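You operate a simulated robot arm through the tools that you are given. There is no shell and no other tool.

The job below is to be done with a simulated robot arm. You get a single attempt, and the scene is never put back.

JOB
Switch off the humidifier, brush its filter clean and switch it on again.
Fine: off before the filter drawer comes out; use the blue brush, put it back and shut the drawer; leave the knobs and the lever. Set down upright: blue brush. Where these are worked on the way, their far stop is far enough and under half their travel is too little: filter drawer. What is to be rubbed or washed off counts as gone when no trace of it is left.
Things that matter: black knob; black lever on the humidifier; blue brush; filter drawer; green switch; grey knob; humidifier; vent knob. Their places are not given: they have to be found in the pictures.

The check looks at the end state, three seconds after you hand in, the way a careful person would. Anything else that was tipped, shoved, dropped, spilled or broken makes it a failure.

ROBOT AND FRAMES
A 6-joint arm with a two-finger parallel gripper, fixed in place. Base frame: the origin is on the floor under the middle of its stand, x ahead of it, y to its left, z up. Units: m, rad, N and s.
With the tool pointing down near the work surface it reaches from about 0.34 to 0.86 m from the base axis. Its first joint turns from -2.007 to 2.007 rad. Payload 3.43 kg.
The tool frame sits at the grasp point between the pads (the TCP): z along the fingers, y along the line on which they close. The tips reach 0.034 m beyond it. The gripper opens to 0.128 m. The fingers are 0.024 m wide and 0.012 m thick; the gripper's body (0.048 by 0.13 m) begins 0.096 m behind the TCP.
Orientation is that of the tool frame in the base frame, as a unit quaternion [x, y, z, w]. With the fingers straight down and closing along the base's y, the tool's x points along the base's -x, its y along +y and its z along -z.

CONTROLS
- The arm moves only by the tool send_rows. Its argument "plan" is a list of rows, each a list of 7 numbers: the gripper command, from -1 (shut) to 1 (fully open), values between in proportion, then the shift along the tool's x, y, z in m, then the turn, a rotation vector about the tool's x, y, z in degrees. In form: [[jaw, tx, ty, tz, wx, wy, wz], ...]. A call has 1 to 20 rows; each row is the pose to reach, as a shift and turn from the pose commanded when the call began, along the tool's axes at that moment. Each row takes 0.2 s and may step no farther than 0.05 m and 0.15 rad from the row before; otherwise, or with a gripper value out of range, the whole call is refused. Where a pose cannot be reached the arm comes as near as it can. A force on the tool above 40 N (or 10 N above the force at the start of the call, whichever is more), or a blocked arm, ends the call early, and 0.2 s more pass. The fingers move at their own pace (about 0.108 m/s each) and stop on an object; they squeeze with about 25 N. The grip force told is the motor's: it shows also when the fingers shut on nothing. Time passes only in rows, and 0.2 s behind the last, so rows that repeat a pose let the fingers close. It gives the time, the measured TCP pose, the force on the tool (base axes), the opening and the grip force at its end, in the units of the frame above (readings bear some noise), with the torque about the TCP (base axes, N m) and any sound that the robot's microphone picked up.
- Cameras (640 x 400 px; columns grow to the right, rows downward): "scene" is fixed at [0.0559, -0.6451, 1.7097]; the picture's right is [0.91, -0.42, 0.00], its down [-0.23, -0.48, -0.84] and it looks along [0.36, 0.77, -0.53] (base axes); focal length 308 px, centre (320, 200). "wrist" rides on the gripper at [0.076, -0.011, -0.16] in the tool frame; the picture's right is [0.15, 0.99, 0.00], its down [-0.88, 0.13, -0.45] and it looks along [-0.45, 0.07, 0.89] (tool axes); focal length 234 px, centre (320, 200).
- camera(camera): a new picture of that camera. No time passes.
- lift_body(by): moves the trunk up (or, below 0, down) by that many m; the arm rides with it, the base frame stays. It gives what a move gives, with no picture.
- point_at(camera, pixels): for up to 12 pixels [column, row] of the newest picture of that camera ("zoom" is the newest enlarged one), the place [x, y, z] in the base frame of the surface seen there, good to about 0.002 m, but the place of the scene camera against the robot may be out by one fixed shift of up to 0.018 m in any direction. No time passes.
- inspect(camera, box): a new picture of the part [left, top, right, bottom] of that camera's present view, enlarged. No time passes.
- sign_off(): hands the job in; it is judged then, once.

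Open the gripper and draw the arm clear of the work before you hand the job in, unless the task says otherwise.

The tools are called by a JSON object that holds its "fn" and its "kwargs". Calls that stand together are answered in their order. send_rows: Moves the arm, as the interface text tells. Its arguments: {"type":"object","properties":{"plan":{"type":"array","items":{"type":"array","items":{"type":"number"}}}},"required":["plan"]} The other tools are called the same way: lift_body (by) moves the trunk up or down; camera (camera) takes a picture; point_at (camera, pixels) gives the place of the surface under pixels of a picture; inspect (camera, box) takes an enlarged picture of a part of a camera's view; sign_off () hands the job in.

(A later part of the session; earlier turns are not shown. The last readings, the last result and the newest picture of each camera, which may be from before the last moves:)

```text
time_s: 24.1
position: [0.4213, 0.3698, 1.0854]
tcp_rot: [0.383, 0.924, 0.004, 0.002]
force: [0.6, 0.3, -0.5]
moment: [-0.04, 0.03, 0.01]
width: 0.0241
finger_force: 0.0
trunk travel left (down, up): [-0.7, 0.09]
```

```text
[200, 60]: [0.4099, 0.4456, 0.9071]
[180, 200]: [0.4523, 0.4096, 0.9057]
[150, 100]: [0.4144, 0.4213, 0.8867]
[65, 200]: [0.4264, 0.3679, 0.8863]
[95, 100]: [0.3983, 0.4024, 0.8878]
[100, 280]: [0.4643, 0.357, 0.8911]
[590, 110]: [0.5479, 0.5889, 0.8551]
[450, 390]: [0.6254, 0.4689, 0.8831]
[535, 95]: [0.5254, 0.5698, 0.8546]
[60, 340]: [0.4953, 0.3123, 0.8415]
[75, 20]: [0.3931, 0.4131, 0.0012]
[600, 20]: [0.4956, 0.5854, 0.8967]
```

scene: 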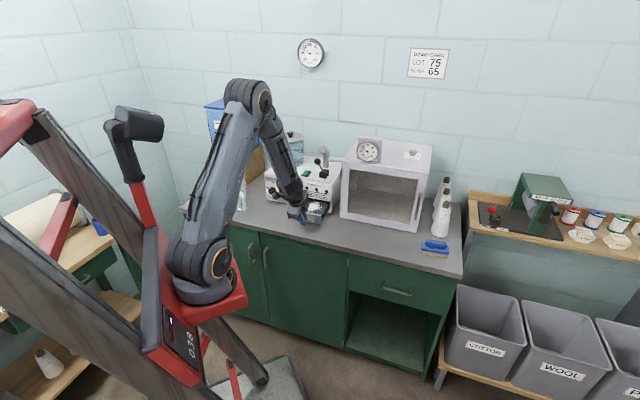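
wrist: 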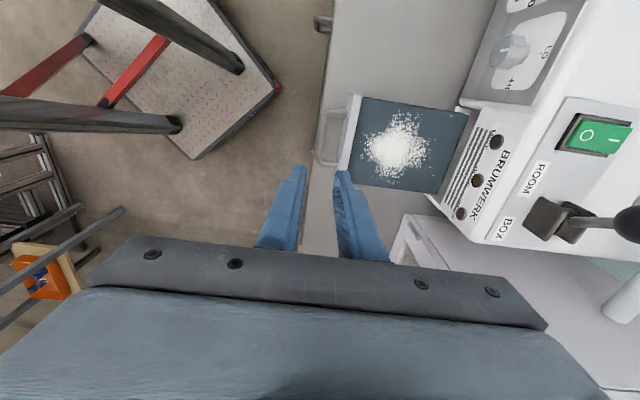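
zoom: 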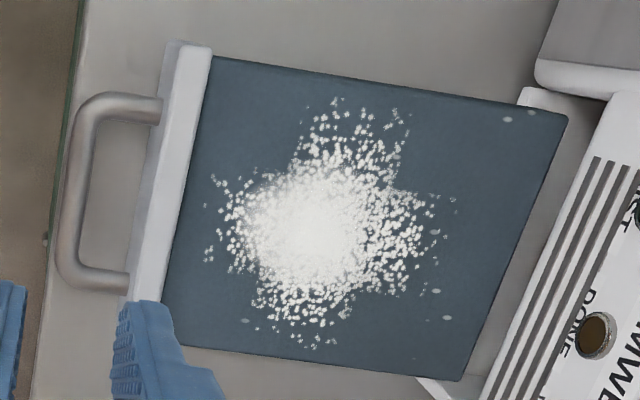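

The filter top is at z≈0.8915, spanning d 0.613–0.771 and u −0.10–0.025, with scale plus a few faint specks near the rear edge. Next I'll travel along the front, clear of the box cabinet, to view the brush from above.

{"fn": "send_rows", "kwargs": {"plan": [[-0.2, -0.04, 0.006, -0.01, 0, 0, 0], [0.2, -0.084, 0.012, -0.02, 0, 0, 0], [0.5, -0.13, 0.018, -0.03, 0, 0, 0], [0.5, -0.176, 0.024, -0.04, 0, 0, 0], [0.5, -0.222, 0.03, -0.05, 0, 0, 0], [0.5, -0.268, 0.036, -0.055, 0, 0, 0], [0.5, -0.314, 0.042, -0.055, 0, 0, 0], [0.5, -0.36, 0.048, -0.055, 0, 0, 0], [0.5, -0.406, 0.054, -0.055, 0, 0, 0], [0.5, -0.44, 0.06, -0.055, 0, 0, 0], [0.5, -0.459, 0.063, -0.055, 0, 0, 0]]}}

{"fn": "camera", "kwargs": {"camera": "wrist"}}

{"fn": "camera", "kwargs": {"camera": "scene"}}

```text
time_s: 26.5
position: [0.7909, 0.0895, 1.1402]
tcp_rot: [0.382, 0.924, 0.005, 0.001]
force: [0.0, 0.9, -0.3]
moment: [-0.02, -0.04, 0.01]
width: 0.096
finger_force: 0.0
trunk travel left (down, up): [-0.7, 0.09]
```

```text
taken
```

wrist: 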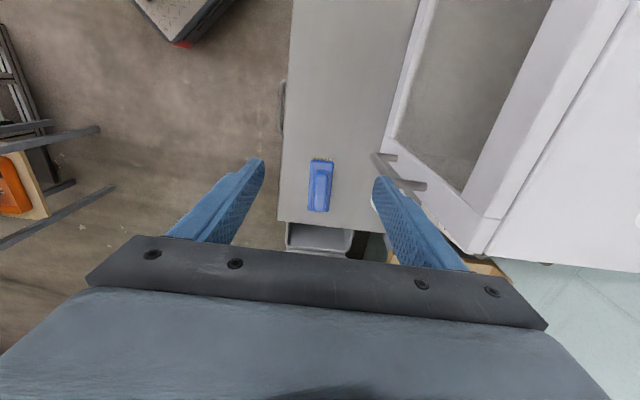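

```text
taken
```

scene: 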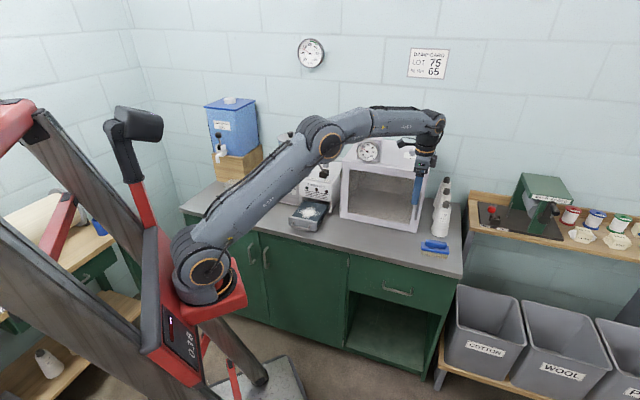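

The brush is at about (321,185), long axis nearly vertical in the picture. I'll zoom and measure it.

{"fn": "inspect", "kwargs": {"camera": "wrist", "box": [275, 145, 365, 225]}}

```text
5.00 times, centred on (320, 185) of wrist
```

zoom: 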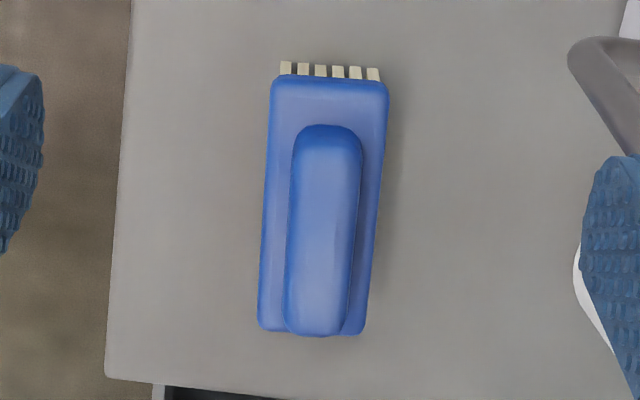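

{"fn": "point_at", "kwargs": {"camera": "zoom", "pixels": [[327, 135], [310, 325], [320, 230], [296, 200], [355, 200], [275, 90], [385, 95], [262, 320], [360, 325], [268, 200], [378, 200], [325, 70]]}}

{"fn": "point_at", "kwargs": {"camera": "wrist", "pixels": [[300, 215], [290, 150], [350, 190], [379, 160], [400, 160], [415, 186], [375, 205], [350, 225]]}}

```text
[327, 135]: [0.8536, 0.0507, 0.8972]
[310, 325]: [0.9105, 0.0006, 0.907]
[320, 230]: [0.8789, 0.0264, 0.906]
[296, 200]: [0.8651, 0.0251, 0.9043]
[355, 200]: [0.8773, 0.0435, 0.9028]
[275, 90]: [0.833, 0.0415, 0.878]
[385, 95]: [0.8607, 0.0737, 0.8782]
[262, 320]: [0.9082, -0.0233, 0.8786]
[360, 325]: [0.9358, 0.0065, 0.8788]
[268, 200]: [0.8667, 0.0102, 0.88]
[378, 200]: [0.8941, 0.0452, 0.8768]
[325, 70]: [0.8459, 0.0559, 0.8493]
```

```text
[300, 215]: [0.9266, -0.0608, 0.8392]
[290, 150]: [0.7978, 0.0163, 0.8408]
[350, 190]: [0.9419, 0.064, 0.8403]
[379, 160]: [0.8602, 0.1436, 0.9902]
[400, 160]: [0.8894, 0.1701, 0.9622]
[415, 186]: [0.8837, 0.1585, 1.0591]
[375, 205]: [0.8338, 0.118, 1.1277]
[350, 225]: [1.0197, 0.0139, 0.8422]
```

The brush's handle is centred near (0.882,0.026), top z 0.906, 22 mm wide, axis direction (0.751,-0.660), with body top at z 0.879. It is beyond the vertical reach, so I'll tilt the tool 15° along the brush axis and go to a point above the handle.

{"fn": "send_rows", "kwargs": {"plan": [[0, -0.02, 0.004, 0.03, 0, -4, -1], [-0.06, -0.045, 0.008, 0.06, 0, -8, -2], [-0.06, -0.07, 0.012, 0.09, 0, -12, -3], [-0.06, -0.0979, 0.017, 0.115, 0.1, -15, -3.6], [-0.06, -0.0979, 0.017, 0.14, 0.1, -15, -3.6]]}}

{"fn": "camera", "kwargs": {"camera": "wrist"}}

{"fn": "inspect", "kwargs": {"camera": "scene", "box": [380, 130, 490, 270]}}

```text
time_s: 27.7
position: [0.8735, 0.0325, 1.0015]
tcp_rot: [0.351, 0.927, -0.046, 0.123]
force: [0.0, -0.2, -0.1]
moment: [-0.03, -0.01, 0.01]
width: 0.0603
finger_force: 0.0
trunk travel left (down, up): [-0.7, 0.09]
```

```text
taken
```

wrist: 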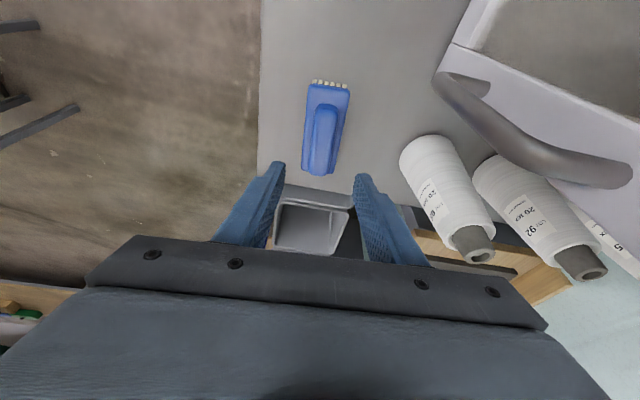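

```text
2.86 times, centred on (435, 200) of scene
```

zoom: 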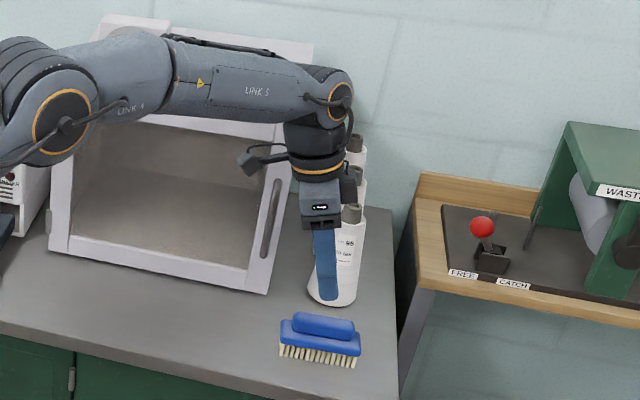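

The tilt and alignment look right, and the nearest yarn cone is at (445,195). I'll check the cone's and incubator handle's distances before descending.

{"fn": "point_at", "kwargs": {"camera": "wrist", "pixels": [[420, 160], [430, 195], [450, 205], [475, 240], [460, 90], [490, 120], [540, 165], [327, 125], [320, 165], [326, 110]]}}

{"fn": "inspect", "kwargs": {"camera": "wrist", "box": [280, 70, 380, 190]}}

```text
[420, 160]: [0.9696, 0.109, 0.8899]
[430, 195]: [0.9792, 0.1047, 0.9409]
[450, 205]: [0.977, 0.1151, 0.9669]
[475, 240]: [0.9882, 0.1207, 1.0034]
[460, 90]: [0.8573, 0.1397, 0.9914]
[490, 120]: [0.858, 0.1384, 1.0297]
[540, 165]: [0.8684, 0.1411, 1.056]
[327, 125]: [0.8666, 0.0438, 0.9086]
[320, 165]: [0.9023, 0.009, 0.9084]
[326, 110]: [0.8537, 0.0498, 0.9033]
```

```text
3.33 times, centred on (330, 130) of wrist
```

zoom: 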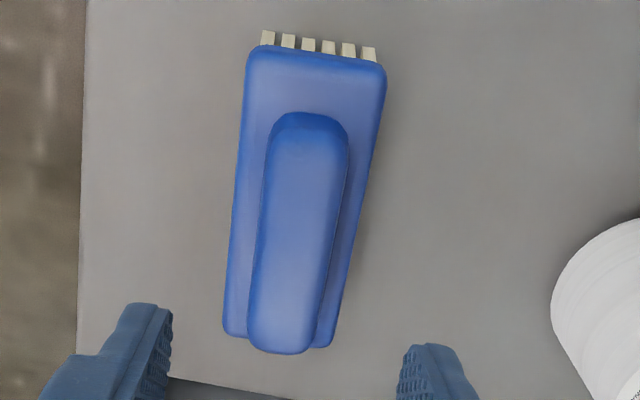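

The cone is about 9 cm from the fingers, so it is clear. I'll measure the handle once more in this zoom for exact centring.

{"fn": "point_at", "kwargs": {"camera": "zoom", "pixels": [[310, 125], [282, 345], [298, 220], [266, 220], [332, 220], [250, 70], [384, 85], [228, 325], [330, 340], [300, 160], [288, 290]]}}

```text
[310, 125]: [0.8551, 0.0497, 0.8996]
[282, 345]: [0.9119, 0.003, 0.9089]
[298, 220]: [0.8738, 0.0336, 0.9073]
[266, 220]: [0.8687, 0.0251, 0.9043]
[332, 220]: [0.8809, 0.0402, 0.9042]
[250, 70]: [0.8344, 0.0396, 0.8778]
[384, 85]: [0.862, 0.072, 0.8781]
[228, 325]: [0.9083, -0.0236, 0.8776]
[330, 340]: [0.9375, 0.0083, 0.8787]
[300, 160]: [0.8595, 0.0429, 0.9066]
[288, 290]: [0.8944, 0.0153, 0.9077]
```

The grasp line is within about 1 mm of the handle's centreline. I'll descend 8.2 cm straight down so the tips end just above the brush body.

{"fn": "send_rows", "kwargs": {"plan": [[-0.06, 0.0065, 0.001, 0.0241, 0, 0, 0], [-0.06, 0.0129, 0.001, 0.0483, 0, 0, 0], [-0.06, 0.0181, 0.001, 0.0676, 0, 0, 0], [-0.06, 0.0212, 0.001, 0.0792, 0, 0, 0]]}}

{"fn": "camera", "kwargs": {"camera": "wrist"}}

{"fn": "inspect", "kwargs": {"camera": "scene", "box": [400, 190, 480, 270]}}

```text
time_s: 28.7
position: [0.8749, 0.034, 0.9188]
tcp_rot: [0.351, 0.927, -0.046, 0.123]
force: [-1.1, -0.2, -0.4]
moment: [0.02, -0.03, -0.02]
width: 0.0604
finger_force: 0.0
trunk travel left (down, up): [-0.7, 0.09]
```

```text
taken
```

wrist: 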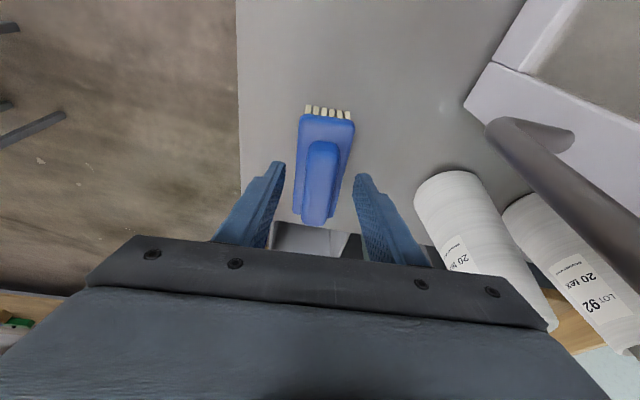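

```text
5.00 times, centred on (440, 230) of scene
```

zoom: 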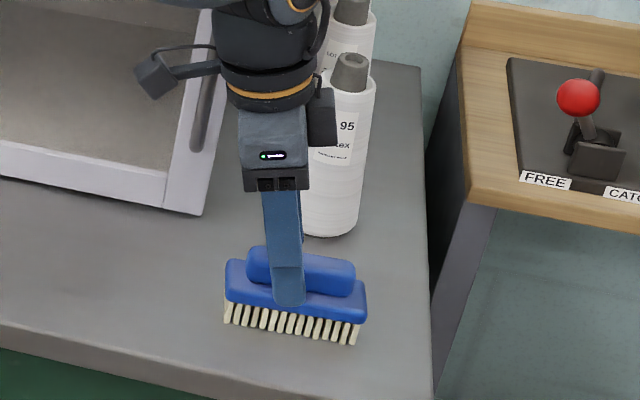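

The fingers straddle the handle correctly at TCP (0.8749,0.0340,0.9188), which I'll keep as the put-back pose. I'll close on it.

{"fn": "send_rows", "kwargs": {"plan": [[-1, 0, 0, 0, 0, 0, 0], [-1, 0, 0, 0, 0, 0, 0], [-1, 0, 0, 0, 0, 0, 0], [-1, 0, 0, 0, 0, 0, 0]]}}

{"fn": "camera", "kwargs": {"camera": "wrist"}}

```text
time_s: 29.7
position: [0.8739, 0.0339, 0.9196]
tcp_rot: [0.351, 0.927, -0.047, 0.123]
force: [0.0, -0.1, 1.0]
moment: [-0.05, -0.05, -0.02]
width: 0.0254
finger_force: 25.1
trunk travel left (down, up): [-0.7, 0.09]
```

```text
taken
```

wrist: 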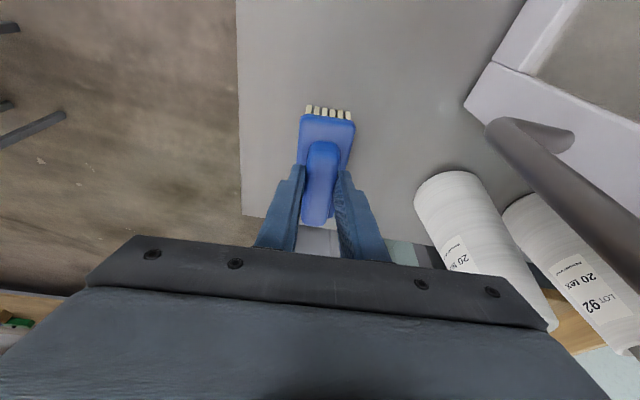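

The handle is held (25 mm wide, 25 N). I'll lift it straight up about 12 cm.

{"fn": "send_rows", "kwargs": {"plan": [[-1, -0.0026, 0, -0.0097, 0, 0, 0], [-1, -0.0078, 0, -0.029, 0, 0, 0], [-1, -0.0155, 0, -0.058, 0, 0, 0], [-1, -0.0233, 0, -0.087, 0, 0, 0], [-1, -0.0311, 0, -0.116, 0, 0, 0], [-1, -0.0311, 0, -0.116, 0, 0, 0]]}}

{"fn": "camera", "kwargs": {"camera": "wrist"}}

{"fn": "inspect", "kwargs": {"camera": "scene", "box": [390, 150, 490, 270]}}

```text
time_s: 31.1
position: [0.874, 0.0338, 1.0395]
tcp_rot: [0.352, 0.927, -0.047, 0.122]
force: [0.4, 0.4, -0.5]
moment: [0.02, 0.01, 0.0]
width: 0.0253
finger_force: 24.9
trunk travel left (down, up): [-0.7, 0.09]
```

```text
taken
```

wrist: 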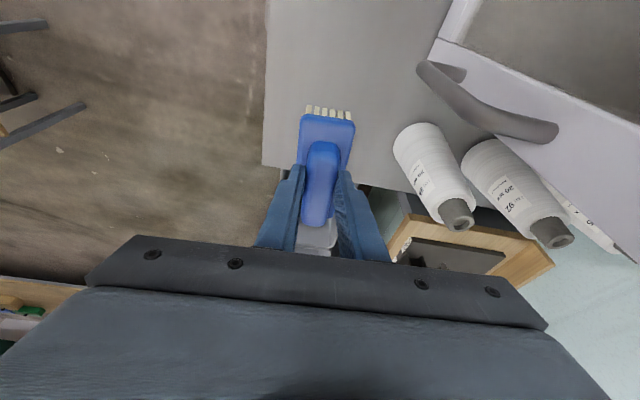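

```text
3.33 times, centred on (440, 210) of scene
```

zoom: 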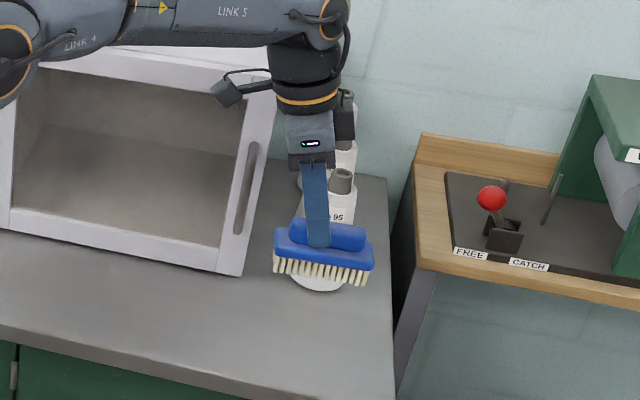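

The brush is held level and clear. I'll carry it in front of the cabinet, keeping well off the incubator handle, while turning it 85.5° about the vertical so its long axis points into the humidifier.

{"fn": "send_rows", "kwargs": {"plan": [[-1, 0.03, -0.0184, -0.015, 0, 0, 0], [-1, 0.0599, -0.0369, -0.03, 0, 0, 0], [-1, 0.0899, -0.0553, -0.045, 0, 0, 0], [-1, 0.1301, -0.0545, -0.056, -2.0, 0, -7.5], [-1, 0.1703, -0.0536, -0.0669, -4.0, 0, -15.0], [-1, 0.2106, -0.0528, -0.0779, -6.0, 0, -22.5], [-1, 0.2508, -0.0519, -0.0888, -8.0, 0, -30.0], [-1, 0.291, -0.0511, -0.0998, -10.0, 0, -37.5], [-1, 0.3312, -0.0502, -0.1107, -12.05, 0, -45.05], [-1, 0.3717, -0.0417, -0.1216, -14.06, 0, -52.6], [-1, 0.4122, -0.0332, -0.1325, -16.07, 0, -60.1], [-1, 0.4527, -0.0246, -0.1434, -18.08, 0, -67.6], [-1, 0.4932, -0.0161, -0.1543, -20.1, 0, -75.1], [-1, 0.5337, -0.0076, -0.1652, -22.1, 0, -82.6]]}}

{"fn": "camera", "kwargs": {"camera": "wrist"}}

{"fn": "camera", "kwargs": {"camera": "scene"}}

```text
time_s: 34.1
position: [0.4495, 0.3963, 1.0588]
tcp_rot: [-0.372, 0.919, 0.049, 0.121]
force: [0.3, -0.6, -2.1]
moment: [0.0, 0.03, 0.02]
width: 0.0253
finger_force: 24.9
trunk travel left (down, up): [-0.7, 0.09]
```

```text
taken
```

wrist: 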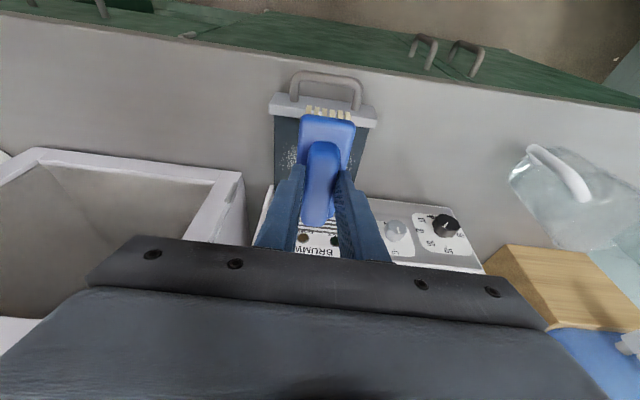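

```text
taken
```

scene: 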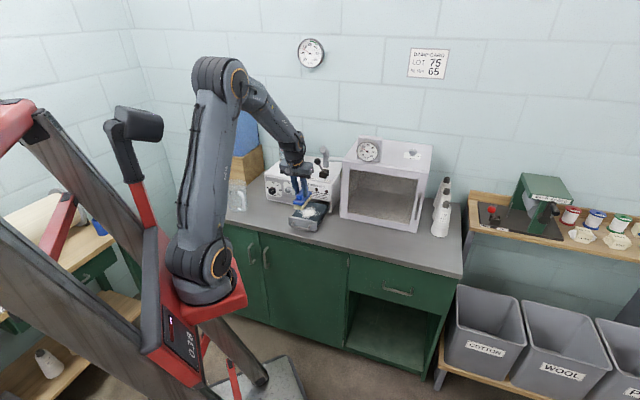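

The brush is aligned above the open drawer and level. I'll move it over the middle of the filter and lower it to about 1.4 cm above the surface.

{"fn": "send_rows", "kwargs": {"plan": [[-1, -0.0386, 0.0007, 0.0103, 0, 0, 0], [-1, -0.0744, 0.0013, 0.0199, 0, 0, 0], [-1, -0.064, 0.0013, 0.0585, 0, 0, 0], [-1, -0.0548, 0.0013, 0.0931, 0, 0, 0]]}}

{"fn": "camera", "kwargs": {"camera": "wrist"}}

{"fn": "inspect", "kwargs": {"camera": "scene", "box": [265, 150, 365, 240]}}

```text
time_s: 35.1
position: [0.5052, 0.4524, 0.9833]
tcp_rot: [-0.372, 0.919, 0.048, 0.121]
force: [-0.5, -0.4, -0.8]
moment: [0.01, 0.02, 0.0]
width: 0.0254
finger_force: 25.2
trunk travel left (down, up): [-0.7, 0.09]
```

```text
taken
```

wrist: 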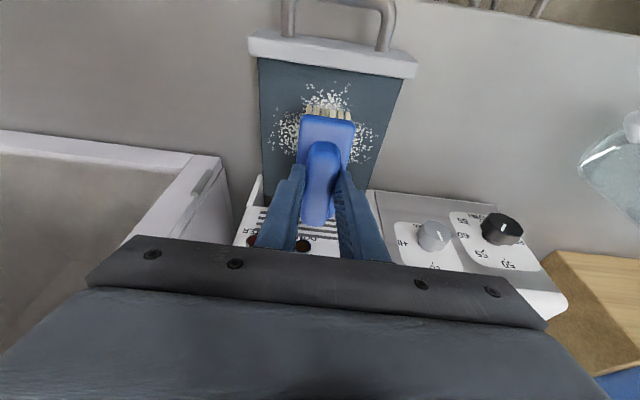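

```text
4.44 times, centred on (315, 195) of scene
```

zoom: 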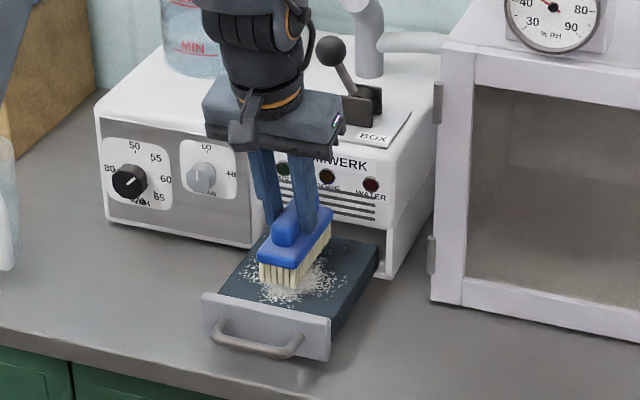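

The brush sits over the filter with about 1.4 cm to go and the lip is clear. I'll lower in small steps and watch the force for contact.

{"fn": "send_rows", "kwargs": {"plan": [[-1, 0.0021, 0, 0.0077, 0, 0, 0], [-1, 0.0031, 0, 0.0116, 0, 0, 0], [-1, 0.0036, 0, 0.0135, 0, 0, 0], [-1, 0.0039, 0, 0.0145, 0, 0, 0], [-1, 0.0041, 0, 0.0155, 0, 0, 0]]}}

```text
time_s: 36.3
position: [0.5047, 0.4509, 0.9687]
tcp_rot: [-0.373, 0.919, 0.049, 0.122]
force: [-1.6, -1.6, 5.4]
moment: [0.25, -0.17, 0.0]
width: 0.0255
finger_force: 24.7
trunk travel left (down, up): [-0.7, 0.09]
```

Contact at 5.4 N. I'll stroke side to side across the full filter width at this depth band (d 0.64–0.74), pressing 1 mm more.

{"fn": "send_rows", "kwargs": {"plan": [[-1, 0.0005, 0.012, 0.0009, 0, 0, 0], [-1, 0.0008, 0.032, 0.0009, 0, 0, 0], [-1, 0.0011, 0.046, 0.0008, 0, 0, 0], [-1, 0.0008, 0.03, 0.0009, 0, 0, 0], [-1, 0.0003, 0.005, 0.001, 0, 0, 0], [-1, 0, -0.02, 0.001, 0, 0, 0], [-1, -0.0005, -0.046, 0.0012, 0, 0, 0], [-1, 0, -0.02, 0.001, 0, 0, 0], [-1, 0.0003, 0.005, 0.001, 0, 0, 0], [-1, 0.0008, 0.03, 0.0009, 0, 0, 0], [-1, 0.0011, 0.046, 0.0008, 0, 0, 0], [-1, 0.0008, 0.03, 0.0009, 0, 0, 0], [-1, 0.0003, 0.005, 0.001, 0, 0, 0], [-1, 0, -0.02, 0.001, 0, 0, 0], [-1, -0.0005, -0.046, 0.0012, 0, 0, 0], [-1, 0, -0.02, 0.001, 0, 0, 0], [-1, 0.0003, 0, 0.001, 0, 0, 0]]}}

{"fn": "camera", "kwargs": {"camera": "wrist"}}

{"fn": "inspect", "kwargs": {"camera": "scene", "box": [265, 150, 365, 240]}}

```text
time_s: 39.9
position: [0.5048, 0.4507, 0.9672]
tcp_rot: [-0.371, 0.919, 0.048, 0.121]
force: [0.1, -0.7, -0.9]
moment: [-0.02, 0.03, 0.02]
width: 0.0253
finger_force: 25.0
trunk travel left (down, up): [-0.7, 0.09]
```

```text
taken
```

wrist: 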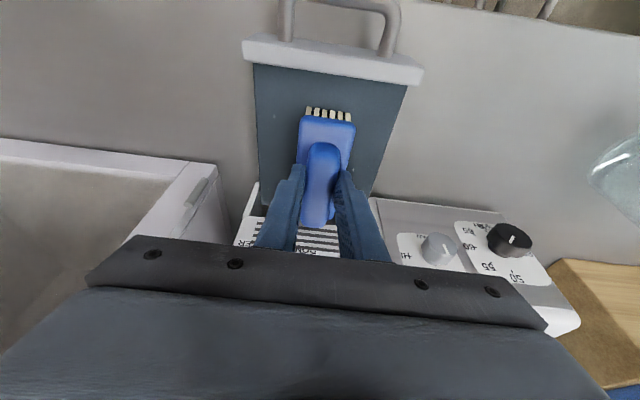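

```text
4.44 times, centred on (315, 195) of scene
```

zoom: 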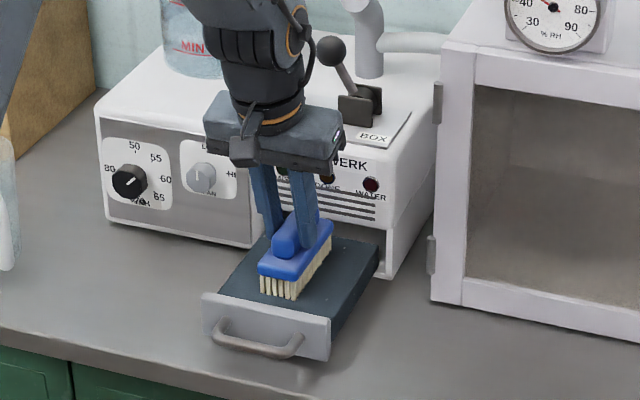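

The scale looks gone after the strokes. I'll lift the brush and shift left so the wrist camera has a clear view of the filter.

{"fn": "send_rows", "kwargs": {"plan": [[-1, -0.0052, 0, -0.0193, 0, 0, 0], [-1, -0.0155, 0, -0.058, 0, 0, 0], [-1, -0.0259, 0, -0.0966, 0, 0, 0], [-1, -0.031, 0.03, -0.116, 0, 0, 0], [-1, -0.031, 0.075, -0.116, 0, 0, 0], [-1, -0.031, 0.12, -0.116, 0, 0, 0]]}}

{"fn": "camera", "kwargs": {"camera": "wrist"}}

{"fn": "inspect", "kwargs": {"camera": "scene", "box": [275, 170, 355, 235]}}

```text
time_s: 41.3
position: [0.422, 0.5408, 1.0876]
tcp_rot: [-0.372, 0.919, 0.048, 0.121]
force: [0.2, -1.2, -1.0]
moment: [0.04, 0.07, 0.02]
width: 0.0253
finger_force: 25.2
trunk travel left (down, up): [-0.7, 0.09]
```

```text
taken
```

wrist: 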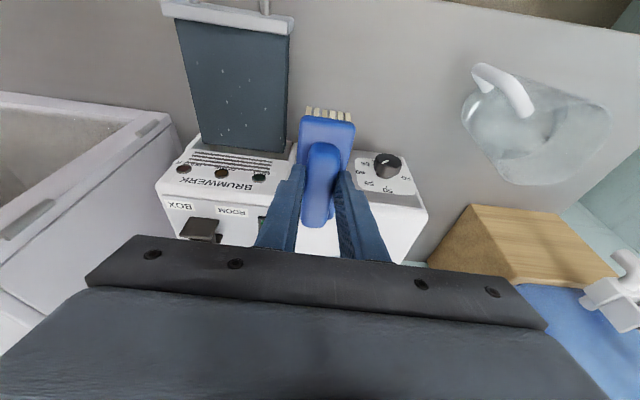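

```text
6.15 times, centred on (315, 202) of scene
```

zoom: 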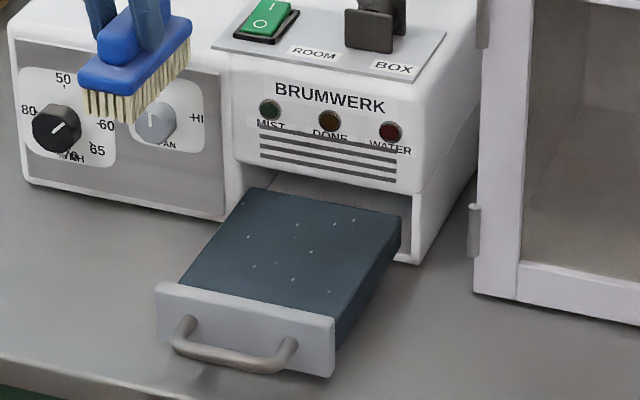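

Several faint specks remain on the filter. I'll zoom in to locate them.

{"fn": "inspect", "kwargs": {"camera": "wrist", "box": [165, 0, 305, 165]}}

```text
2.42 times, centred on (235, 82) of wrist
```

zoom: 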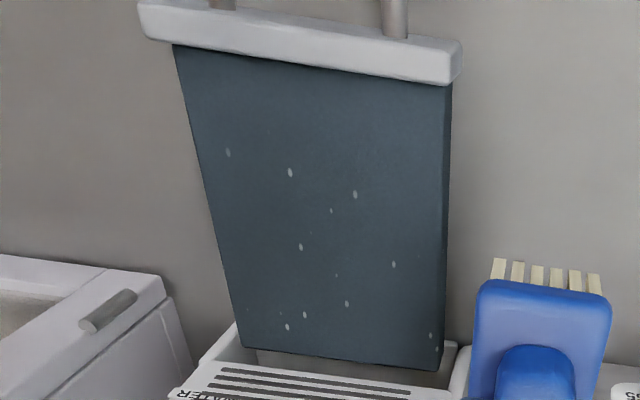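

{"fn": "point_at", "kwargs": {"camera": "zoom", "pixels": [[228, 153], [291, 173], [355, 195], [331, 211], [301, 247], [394, 265], [336, 275], [347, 304], [305, 314], [287, 328], [432, 336], [253, 309]]}}

{"fn": "point_at", "kwargs": {"camera": "zoom", "pixels": [[437, 350], [178, 52], [447, 88], [440, 368], [245, 345], [300, 20], [240, 368], [450, 350]]}}

```text
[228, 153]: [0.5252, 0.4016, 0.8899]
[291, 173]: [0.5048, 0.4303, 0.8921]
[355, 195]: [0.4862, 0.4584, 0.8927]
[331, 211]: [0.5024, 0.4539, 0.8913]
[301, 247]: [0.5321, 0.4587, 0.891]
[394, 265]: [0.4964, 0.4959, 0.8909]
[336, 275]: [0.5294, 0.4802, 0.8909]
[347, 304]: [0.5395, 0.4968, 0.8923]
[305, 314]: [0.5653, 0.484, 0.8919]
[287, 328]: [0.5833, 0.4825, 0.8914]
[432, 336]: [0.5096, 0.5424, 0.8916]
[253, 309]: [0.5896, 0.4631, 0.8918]
```

```text
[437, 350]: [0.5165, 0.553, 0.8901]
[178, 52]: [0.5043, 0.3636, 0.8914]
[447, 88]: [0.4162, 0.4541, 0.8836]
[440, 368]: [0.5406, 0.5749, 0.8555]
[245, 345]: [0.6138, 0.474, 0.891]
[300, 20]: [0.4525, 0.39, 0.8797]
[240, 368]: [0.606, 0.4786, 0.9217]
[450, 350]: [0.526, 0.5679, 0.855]
```

About a dozen specks remain, some inside the already brushed band, so I'll brush again harder and over the whole filter. First I go back over the filter and lower until I feel contact.

{"fn": "send_rows", "kwargs": {"plan": [[-1, 0, -0.045, 0, 0, 0, 0], [-1, 0, -0.09, 0, 0, 0, 0], [-1, 0, -0.12, 0, 0, 0, 0], [-1, 0.0104, -0.12, 0.0386, 0, 0, 0], [-1, 0.0207, -0.12, 0.0773, 0, 0, 0], [-1, 0.0282, -0.12, 0.1053, 0, 0, 0], [-1, 0.0298, -0.12, 0.1111, 0, 0, 0], [-1, 0.0311, -0.12, 0.1159, 0, 0, 0], [-1, 0.0316, -0.12, 0.1178, 0, 0, 0]]}}

```text
time_s: 43.3
position: [0.5043, 0.4516, 0.9671]
tcp_rot: [-0.372, 0.919, 0.048, 0.122]
force: [-2.3, -0.9, 14.4]
moment: [-0.25, 0.42, -0.02]
width: 0.0252
finger_force: 24.7
trunk travel left (down, up): [-0.7, 0.09]
```

Contact is 14 N now. I'll stroke the middle band again and then the rear band (far end of brush to d≈0.76, short of the housing).

{"fn": "send_rows", "kwargs": {"plan": [[-1, 0.0004, 0.025, 0, 0, 0, 0], [-1, 0.0008, 0.048, 0, 0, 0, 0], [-1, 0.0004, 0.02, 0, 0, 0, 0], [-1, -0.0002, -0.01, 0, 0, 0, 0], [-1, -0.0006, -0.035, 0, 0, 0, 0], [-1, -0.0008, -0.05, 0, 0, 0, 0], [-1, -0.0204, -0.05, 0.0013, 0, 0, 0], [-1, -0.0201, -0.05, 0.0052, 0, 0, 0], [-1, -0.0198, -0.02, 0.0052, 0, 0, 0], [-1, -0.0193, 0.01, 0.0052, 0, 0, 0], [-1, -0.0188, 0.035, 0.0052, 0, 0, 0], [-1, -0.0185, 0.053, 0.005, 0, 0, 0], [-1, -0.0188, 0.035, 0.0052, 0, 0, 0], [-1, -0.0193, 0.01, 0.0052, 0, 0, 0], [-1, -0.0198, -0.02, 0.0052, 0, 0, 0], [-1, -0.0201, -0.052, 0.0053, 0, 0, 0], [-1, -0.0198, -0.02, 0.0052, 0, 0, 0], [-1, -0.0193, 0, 0.0052, 0, 0, 0]]}}

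{"fn": "inspect", "kwargs": {"camera": "scene", "box": [275, 170, 355, 235]}}

```text
time_s: 47.1
position: [0.5189, 0.4661, 0.9656]
tcp_rot: [-0.373, 0.919, 0.049, 0.122]
force: [2.7, -1.6, 16.3]
moment: [-0.22, 0.08, 0.01]
width: 0.0254
finger_force: 25.1
trunk travel left (down, up): [-0.7, 0.09]
```

```text
6.15 times, centred on (315, 202) of scene
```

zoom: 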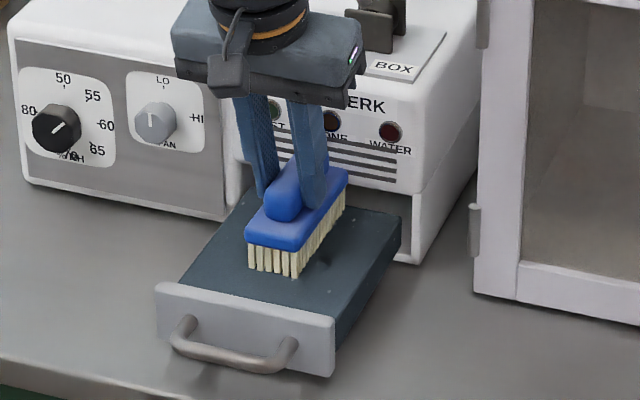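

The rear band is done with 16 N of contact. Next the front band (near end of brush at d≈0.619, just behind the lip), lifting 5 mm while I shift.

{"fn": "send_rows", "kwargs": {"plan": [[-1, -0.0013, 0, -0.0048, 0, 0, 0], [-1, 0.0393, -0.0007, -0.0157, 0, 0, 0], [-1, 0.0406, -0.0007, -0.0109, 0, 0, 0], [-1, 0.041, 0.025, -0.0109, 0, 0, 0], [-1, 0.0414, 0.05, -0.0111, 0, 0, 0], [-1, 0.041, 0.025, -0.0109, 0, 0, 0], [-1, 0.0406, 0, -0.0109, 0, 0, 0], [-1, 0.0402, -0.025, -0.0109, 0, 0, 0], [-1, 0.0397, -0.052, -0.0107, 0, 0, 0], [-1, 0.0402, -0.025, -0.0109, 0, 0, 0], [-1, 0.0406, 0, -0.0109, 0, 0, 0], [-1, 0.041, 0.025, -0.0109, 0, 0, 0], [-1, 0.0414, 0.05, -0.0111, 0, 0, 0], [-1, 0.041, 0.02, -0.0109, 0, 0, 0], [-1, 0.0406, -0.01, -0.0109, 0, 0, 0], [-1, 0.0402, -0.035, -0.0109, 0, 0, 0], [-1, 0.0398, -0.052, -0.0107, 0, 0, 0], [-1, 0.0402, -0.025, -0.0109, 0, 0, 0], [-1, 0.0406, 0, -0.0109, 0, 0, 0]]}}

{"fn": "inspect", "kwargs": {"camera": "scene", "box": [275, 170, 355, 235]}}

```text
time_s: 51.1
position: [0.4895, 0.437, 0.9659]
tcp_rot: [-0.372, 0.919, 0.048, 0.121]
force: [-0.2, 1.3, 3.6]
moment: [0.08, 0.15, -0.03]
width: 0.0256
finger_force: 24.6
trunk travel left (down, up): [-0.7, 0.09]
```

```text
6.15 times, centred on (315, 202) of scene
```

zoom: 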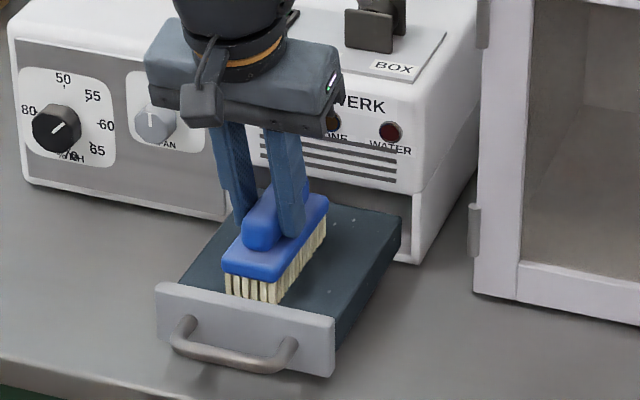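

Some tiny marks still seem visible behind the brush near (371,234). I'll lift and shift left again for a clear look.

{"fn": "send_rows", "kwargs": {"plan": [[-1, -0.0052, 0, -0.0193, 0, 0, 0], [-1, -0.0155, 0, -0.058, 0, 0, 0], [-1, -0.0259, 0, -0.0966, 0, 0, 0], [-1, -0.031, 0.03, -0.116, 0, 0, 0], [-1, -0.031, 0.075, -0.116, 0, 0, 0], [-1, -0.031, 0.12, -0.116, 0, 0, 0]]}}

{"fn": "camera", "kwargs": {"camera": "wrist"}}

{"fn": "inspect", "kwargs": {"camera": "wrist", "box": [165, 0, 305, 185]}}

{"fn": "inspect", "kwargs": {"camera": "scene", "box": [285, 185, 345, 235]}}

```text
time_s: 52.5
position: [0.406, 0.523, 1.0862]
tcp_rot: [-0.371, 0.919, 0.048, 0.121]
force: [0.7, -0.1, -1.2]
moment: [0.03, 0.07, -0.01]
width: 0.0255
finger_force: 25.0
trunk travel left (down, up): [-0.7, 0.09]
```

```text
taken
```

wrist: 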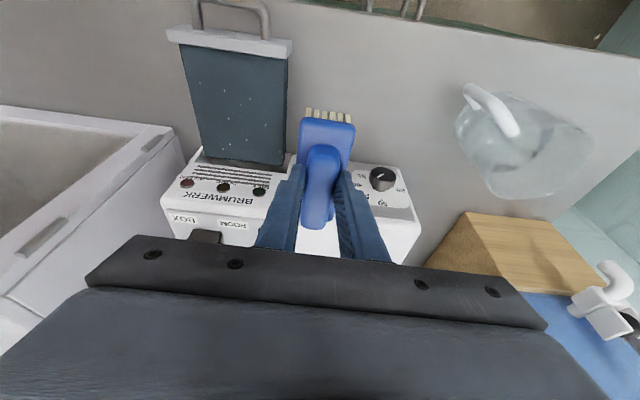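

```text
2.16 times, centred on (235, 92) of wrist
```

zoom: 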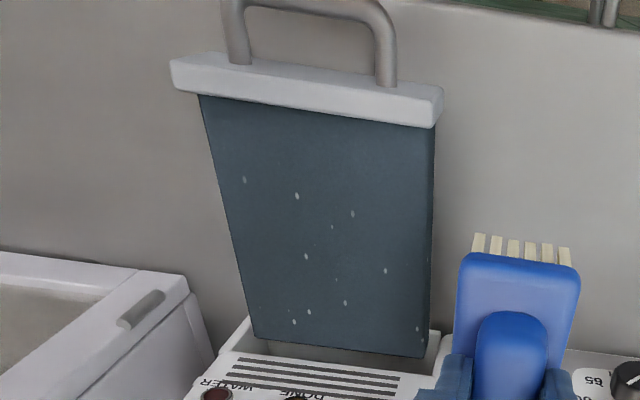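

```text
8.00 times, centred on (315, 210) of scene
```

zoom: 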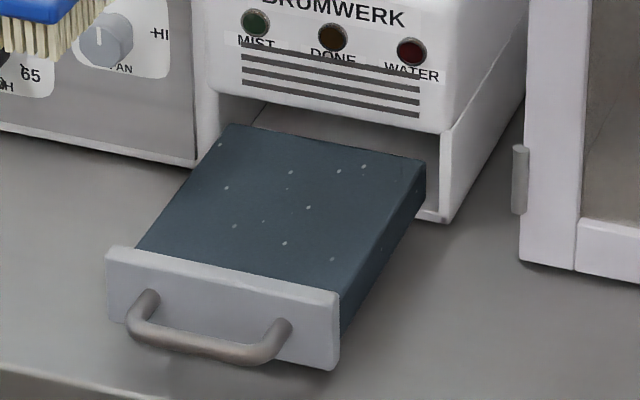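

The same specks remain in exactly the same places they had before brushing, even in well-brushed areas. I'll zoom in closely to judge whether they are residue or part of the filter's surface.

{"fn": "inspect", "kwargs": {"camera": "wrist", "box": [195, 60, 265, 105]}}

{"fn": "inspect", "kwargs": {"camera": "wrist", "box": [215, 110, 295, 165]}}

{"fn": "inspect", "kwargs": {"camera": "scene", "box": [300, 195, 332, 225]}}

```text
8.89 times, centred on (230, 82) of wrist
```

zoom: 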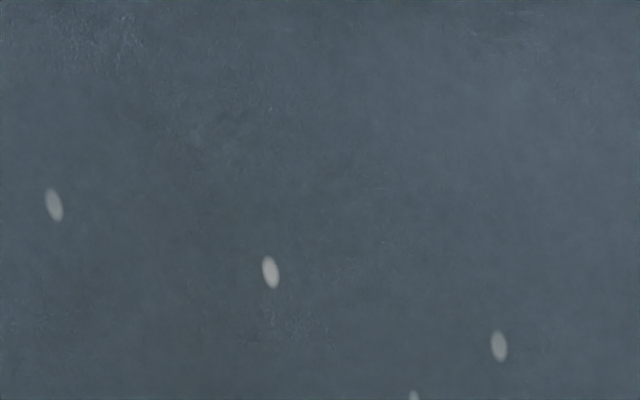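

```text
7.27 times, centred on (255, 138) of wrist
```

zoom: 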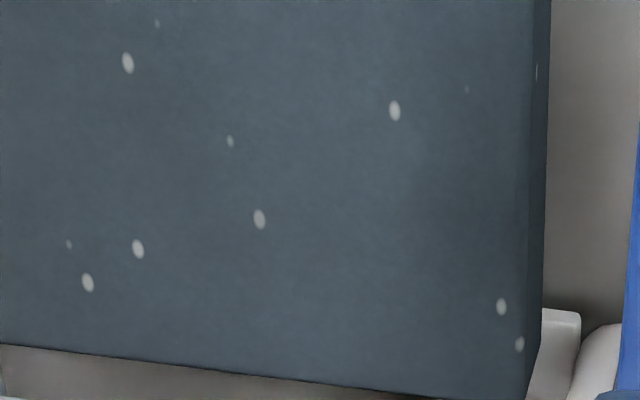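

```text
13.33 times, centred on (316, 210) of scene
```

zoom: 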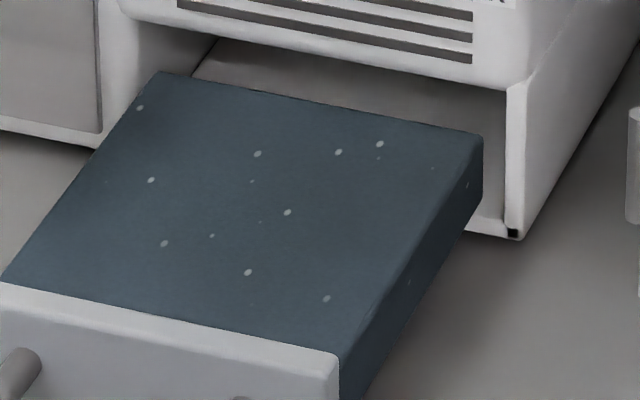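

The specks also appear on the side faces of the filter block, so they are part of its material; the white scale itself is gone. I'll carry the brush back along the same path, turning it back 85.5°.

{"fn": "send_rows", "kwargs": {"plan": [[-1, 0.03, -0.03, 0.0, 0, 0, 0], [-1, 0.055, -0.07, 0.005, 0, 0, 0], [-1, 0.0617, -0.1185, 0.0104, 0, 0, 0], [-1, 0.0668, -0.1638, 0.009, 2.0, 0, 7.5], [-1, 0.0719, -0.2063, 0.0077, 4.0, 0, 15.0], [-1, 0.0769, -0.2488, 0.0063, 6.0, 0, 22.5], [-1, 0.082, -0.2913, 0.005, 8.0, 0, 30.0], [-1, 0.0871, -0.3338, 0.0036, 10.05, 0, 37.55], [-1, 0.0848, -0.3755, 0.0042, 12.05, 0, 45.05], [-1, 0.0825, -0.4172, 0.0048, 14.06, 0, 52.6], [-1, 0.0802, -0.4588, 0.0054, 16.07, 0, 60.1], [-1, 0.0779, -0.5005, 0.006, 18.08, 0, 67.6], [-1, 0.0756, -0.5422, 0.0067, 20.1, 0, 75.1], [-1, 0.0732, -0.5837, 0.0073, 22.1, 0, 82.6]]}}

{"fn": "camera", "kwargs": {"camera": "wrist"}}

{"fn": "inspect", "kwargs": {"camera": "scene", "box": [265, 150, 365, 240]}}

```text
time_s: 55.5
position: [0.7619, 0.0563, 1.0625]
tcp_rot: [0.352, 0.927, -0.047, 0.123]
force: [0.0, 0.8, 0.1]
moment: [-0.06, -0.03, 0.0]
width: 0.0253
finger_force: 25.2
trunk travel left (down, up): [-0.7, 0.09]
```

```text
taken
```

wrist: 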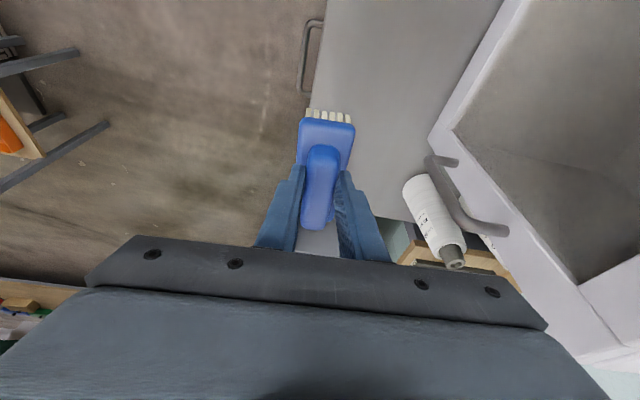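

```text
4.44 times, centred on (315, 195) of scene
```

zoom: 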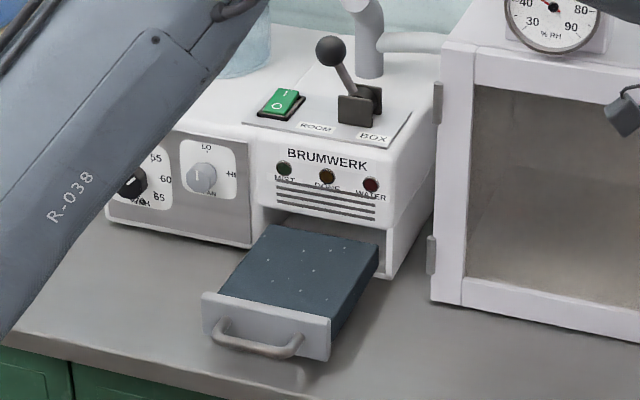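

The brush orientation matches the pick-up orientation again. I'll move over the original spot at (0.874,0.034).

{"fn": "send_rows", "kwargs": {"plan": [[-1, -0.0298, 0.0191, 0.016, 0, 0, 0], [-1, -0.0595, 0.0382, 0.0319, 0, 0, 0], [-1, -0.0893, 0.0573, 0.0479, 0, 0, 0], [-1, -0.0893, 0.0573, 0.0479, 0, 0, 0]]}}

{"fn": "camera", "kwargs": {"camera": "wrist"}}

```text
time_s: 56.5
position: [0.8743, 0.033, 1.0374]
tcp_rot: [0.351, 0.927, -0.046, 0.122]
force: [0.2, 0.6, -1.1]
moment: [0.04, 0.01, 0.03]
width: 0.0253
finger_force: 25.1
trunk travel left (down, up): [-0.7, 0.09]
```

```text
taken
```

wrist: 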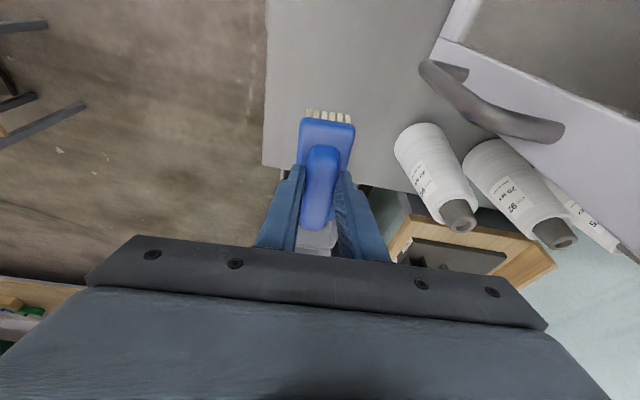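

I'm above the original spot. I'll lower it, slowing near the table, until light contact.

{"fn": "send_rows", "kwargs": {"plan": [[-1, 0.0104, 0, 0.0386, 0, 0, 0], [-1, 0.0207, 0, 0.0773, 0, 0, 0], [-1, 0.0272, 0, 0.1014, 0, 0, 0], [-1, 0.0292, 0, 0.1092, 0, 0, 0], [-1, 0.03, 0, 0.1121, 0, 0, 0], [-1, 0.0304, 0, 0.1135, 0, 0, 0]]}}

```text
time_s: 57.9
position: [0.8741, 0.0331, 0.9204]
tcp_rot: [0.351, 0.927, -0.046, 0.123]
force: [1.1, 0.2, -0.7]
moment: [0.02, 0.0, 0.02]
width: 0.0252
finger_force: 25.4
trunk travel left (down, up): [-0.7, 0.09]
```

No contact yet at z 0.9204. I'll keep lowering in 1 mm steps.

{"fn": "send_rows", "kwargs": {"plan": [[-1, 0.0003, 0, 0.001, 0, 0, 0], [-1, 0.0005, 0, 0.0019, 0, 0, 0], [-1, 0.0008, 0, 0.0029, 0, 0, 0]]}}

{"fn": "inspect", "kwargs": {"camera": "scene", "box": [400, 190, 480, 270]}}

```text
time_s: 58.7
position: [0.8745, 0.033, 0.9166]
tcp_rot: [0.351, 0.927, -0.047, 0.124]
force: [-0.2, -0.5, 0.3]
moment: [-0.01, 0.06, -0.02]
width: 0.0255
finger_force: 25.5
trunk travel left (down, up): [-0.7, 0.09]
```

```text
5.00 times, centred on (440, 230) of scene
```

zoom: 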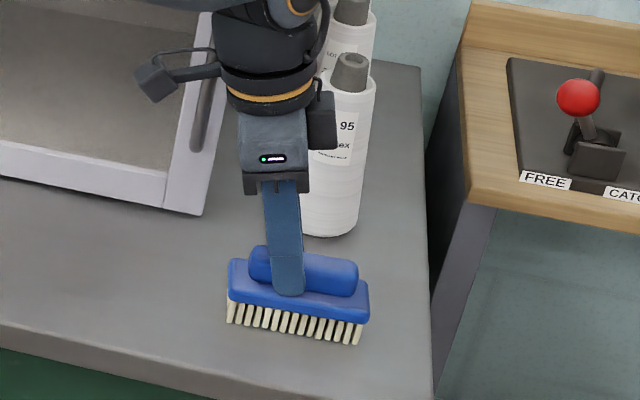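

Still no contact at z 0.9166; the brush looks level and just above the table. I'll continue down in 1 mm steps.

{"fn": "send_rows", "kwargs": {"plan": [[-1, 0.0003, 0, 0.001, 0, 0, 0], [-1, 0.0005, 0, 0.0019, 0, 0, 0]]}}

```text
time_s: 59.3
position: [0.8743, 0.0333, 0.9152]
tcp_rot: [0.351, 0.927, -0.047, 0.123]
force: [-2.1, -0.9, 6.3]
moment: [0.13, 0.33, 0.05]
width: 0.0252
finger_force: 24.8
trunk travel left (down, up): [-0.7, 0.09]
```

Light contact at 6 N. I'll open the fingers to release the brush and then rise straight up.

{"fn": "send_rows", "kwargs": {"plan": [[-0.4, 0, 0, 0, 0, 0, 0], [-0.06, 0, 0, 0, 0, 0, 0], [-0.06, 0, 0, 0, 0, 0, 0], [-0.06, -0.0026, 0, -0.0097, 0, 0, 0], [-0.06, -0.0104, 0, -0.0386, 0, 0, 0], [-0.06, -0.0207, 0, -0.0773, 0, 0, 0], [-0.06, -0.0298, 0, -0.1111, 0, 0, 0]]}}

{"fn": "camera", "kwargs": {"camera": "wrist"}}

{"fn": "inspect", "kwargs": {"camera": "scene", "box": [400, 190, 480, 270]}}

```text
time_s: 60.9
position: [0.8735, 0.0334, 1.0293]
tcp_rot: [0.351, 0.927, -0.047, 0.123]
force: [0.1, 0.1, -0.3]
moment: [-0.03, 0.02, -0.04]
width: 0.06
finger_force: 0.0
trunk travel left (down, up): [-0.7, 0.09]
```

```text
taken
```

wrist: 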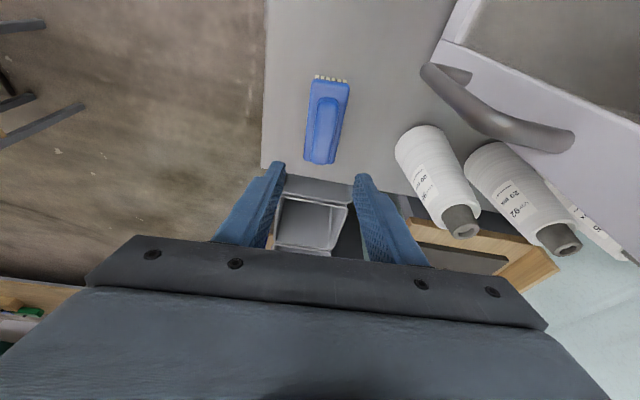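

```text
5.00 times, centred on (440, 230) of scene
```

zoom: 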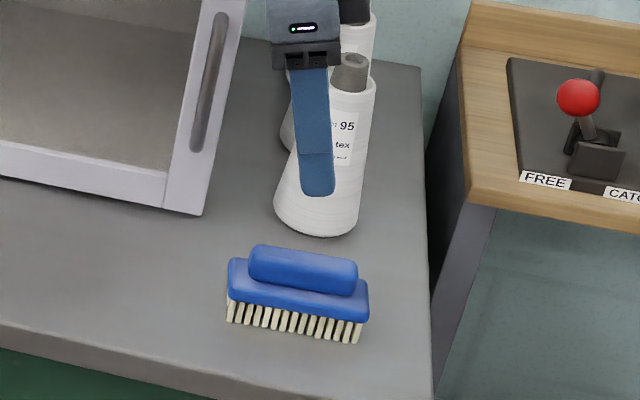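

The brush stands upright back at its place (handle edge at the same pixel as before within 1 px). I'll move off it, untilt the tool and close the fingers.

{"fn": "send_rows", "kwargs": {"plan": [[-0.06, 0.029, -0.0182, -0.0185, 0, 5, 0], [-0.5, 0.058, -0.0365, -0.0371, 0, 10, 0], [-1, 0.0869, -0.0547, -0.0556, 0, 15.1, 0], [-1, 0.0869, -0.0547, -0.0556, 0, 15.1, 0]]}}

```text
time_s: 61.9
position: [0.7643, 0.0559, 1.0606]
tcp_rot: [0.354, 0.935, 0.001, -0.001]
force: [0.1, 0.0, -0.3]
moment: [0.0, -0.01, -0.01]
width: 0.0001
finger_force: 25.7
trunk travel left (down, up): [-0.7, 0.09]
```

The tool is vertical and shut. I'll travel back in front of the open drawer while turning so the camera faces the humidifier.

{"fn": "send_rows", "kwargs": {"plan": [[-1, 0.042, 0.001, 0, 0, 0, -7.9], [-1, 0.0839, 0.0019, 0, 0, 0, -15.8], [-1, 0.1259, 0.0029, 0, 0, 0, -23.6], [-1, 0.1679, 0.0039, 0, 0, 0, -31.5], [-1, 0.2098, 0.0048, 0, 0, 0, -39.4], [-1, 0.2518, 0.0058, 0, 0, 0, -47.2], [-1, 0.2946, 0.0004, 0.002, 0, 0, -55.1], [-1, 0.3374, -0.005, 0.004, 0, 0, -63], [-1, 0.3801, -0.0105, 0.006, 0, 0, -70.9], [-1, 0.4229, -0.0159, 0.008, 0, 0, -78.7], [-1, 0.4657, -0.0213, 0.01, 0, 0, -86.6]]}}

{"fn": "camera", "kwargs": {"camera": "wrist"}}

{"fn": "camera", "kwargs": {"camera": "scene"}}

```text
time_s: 64.3
position: [0.4014, 0.3512, 1.0508]
tcp_rot: [-0.385, 0.923, 0.0, 0.0]
force: [0.0, -0.7, -0.2]
moment: [0.03, 0.02, 0.01]
width: 0.0
finger_force: 24.6
trunk travel left (down, up): [-0.7, 0.09]
```

```text
taken
```

wrist: 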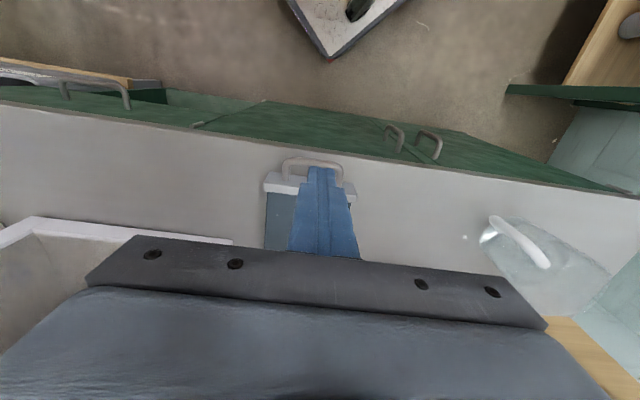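

```text
taken
```

scene: 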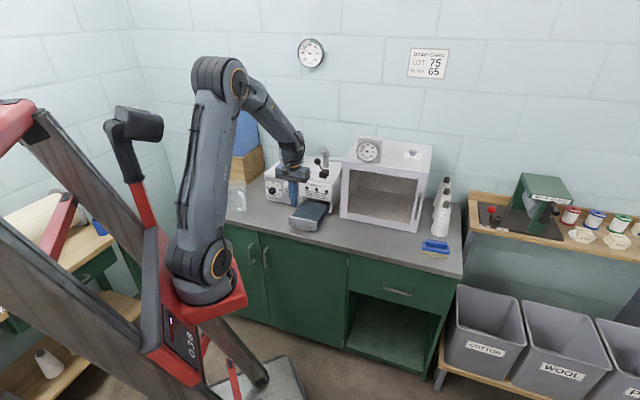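

I'm in front of the open drawer; the bar shows at about (312,163). I'll measure the bar's exact position before lowering.

{"fn": "inspect", "kwargs": {"camera": "wrist", "box": [255, 145, 365, 210]}}

```text
5.82 times, centred on (310, 178) of wrist
```

zoom: 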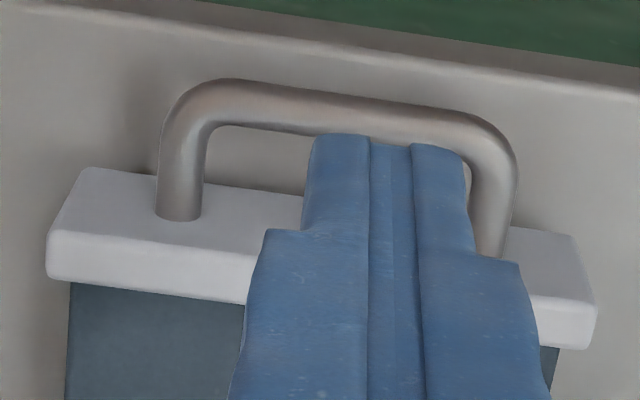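

{"fn": "point_at", "kwargs": {"camera": "zoom", "pixels": [[230, 92], [350, 108], [460, 122], [300, 100], [180, 210], [100, 190], [570, 260], [500, 245], [300, 60], [320, 15]]}}

```text
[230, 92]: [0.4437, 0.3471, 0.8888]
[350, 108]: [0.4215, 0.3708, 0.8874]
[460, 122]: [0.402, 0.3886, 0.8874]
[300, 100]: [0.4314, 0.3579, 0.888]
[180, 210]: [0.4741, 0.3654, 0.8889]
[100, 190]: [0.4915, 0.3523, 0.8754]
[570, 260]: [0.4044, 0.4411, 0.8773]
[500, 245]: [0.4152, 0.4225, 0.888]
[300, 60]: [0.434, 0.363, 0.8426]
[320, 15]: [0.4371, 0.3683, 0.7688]
```

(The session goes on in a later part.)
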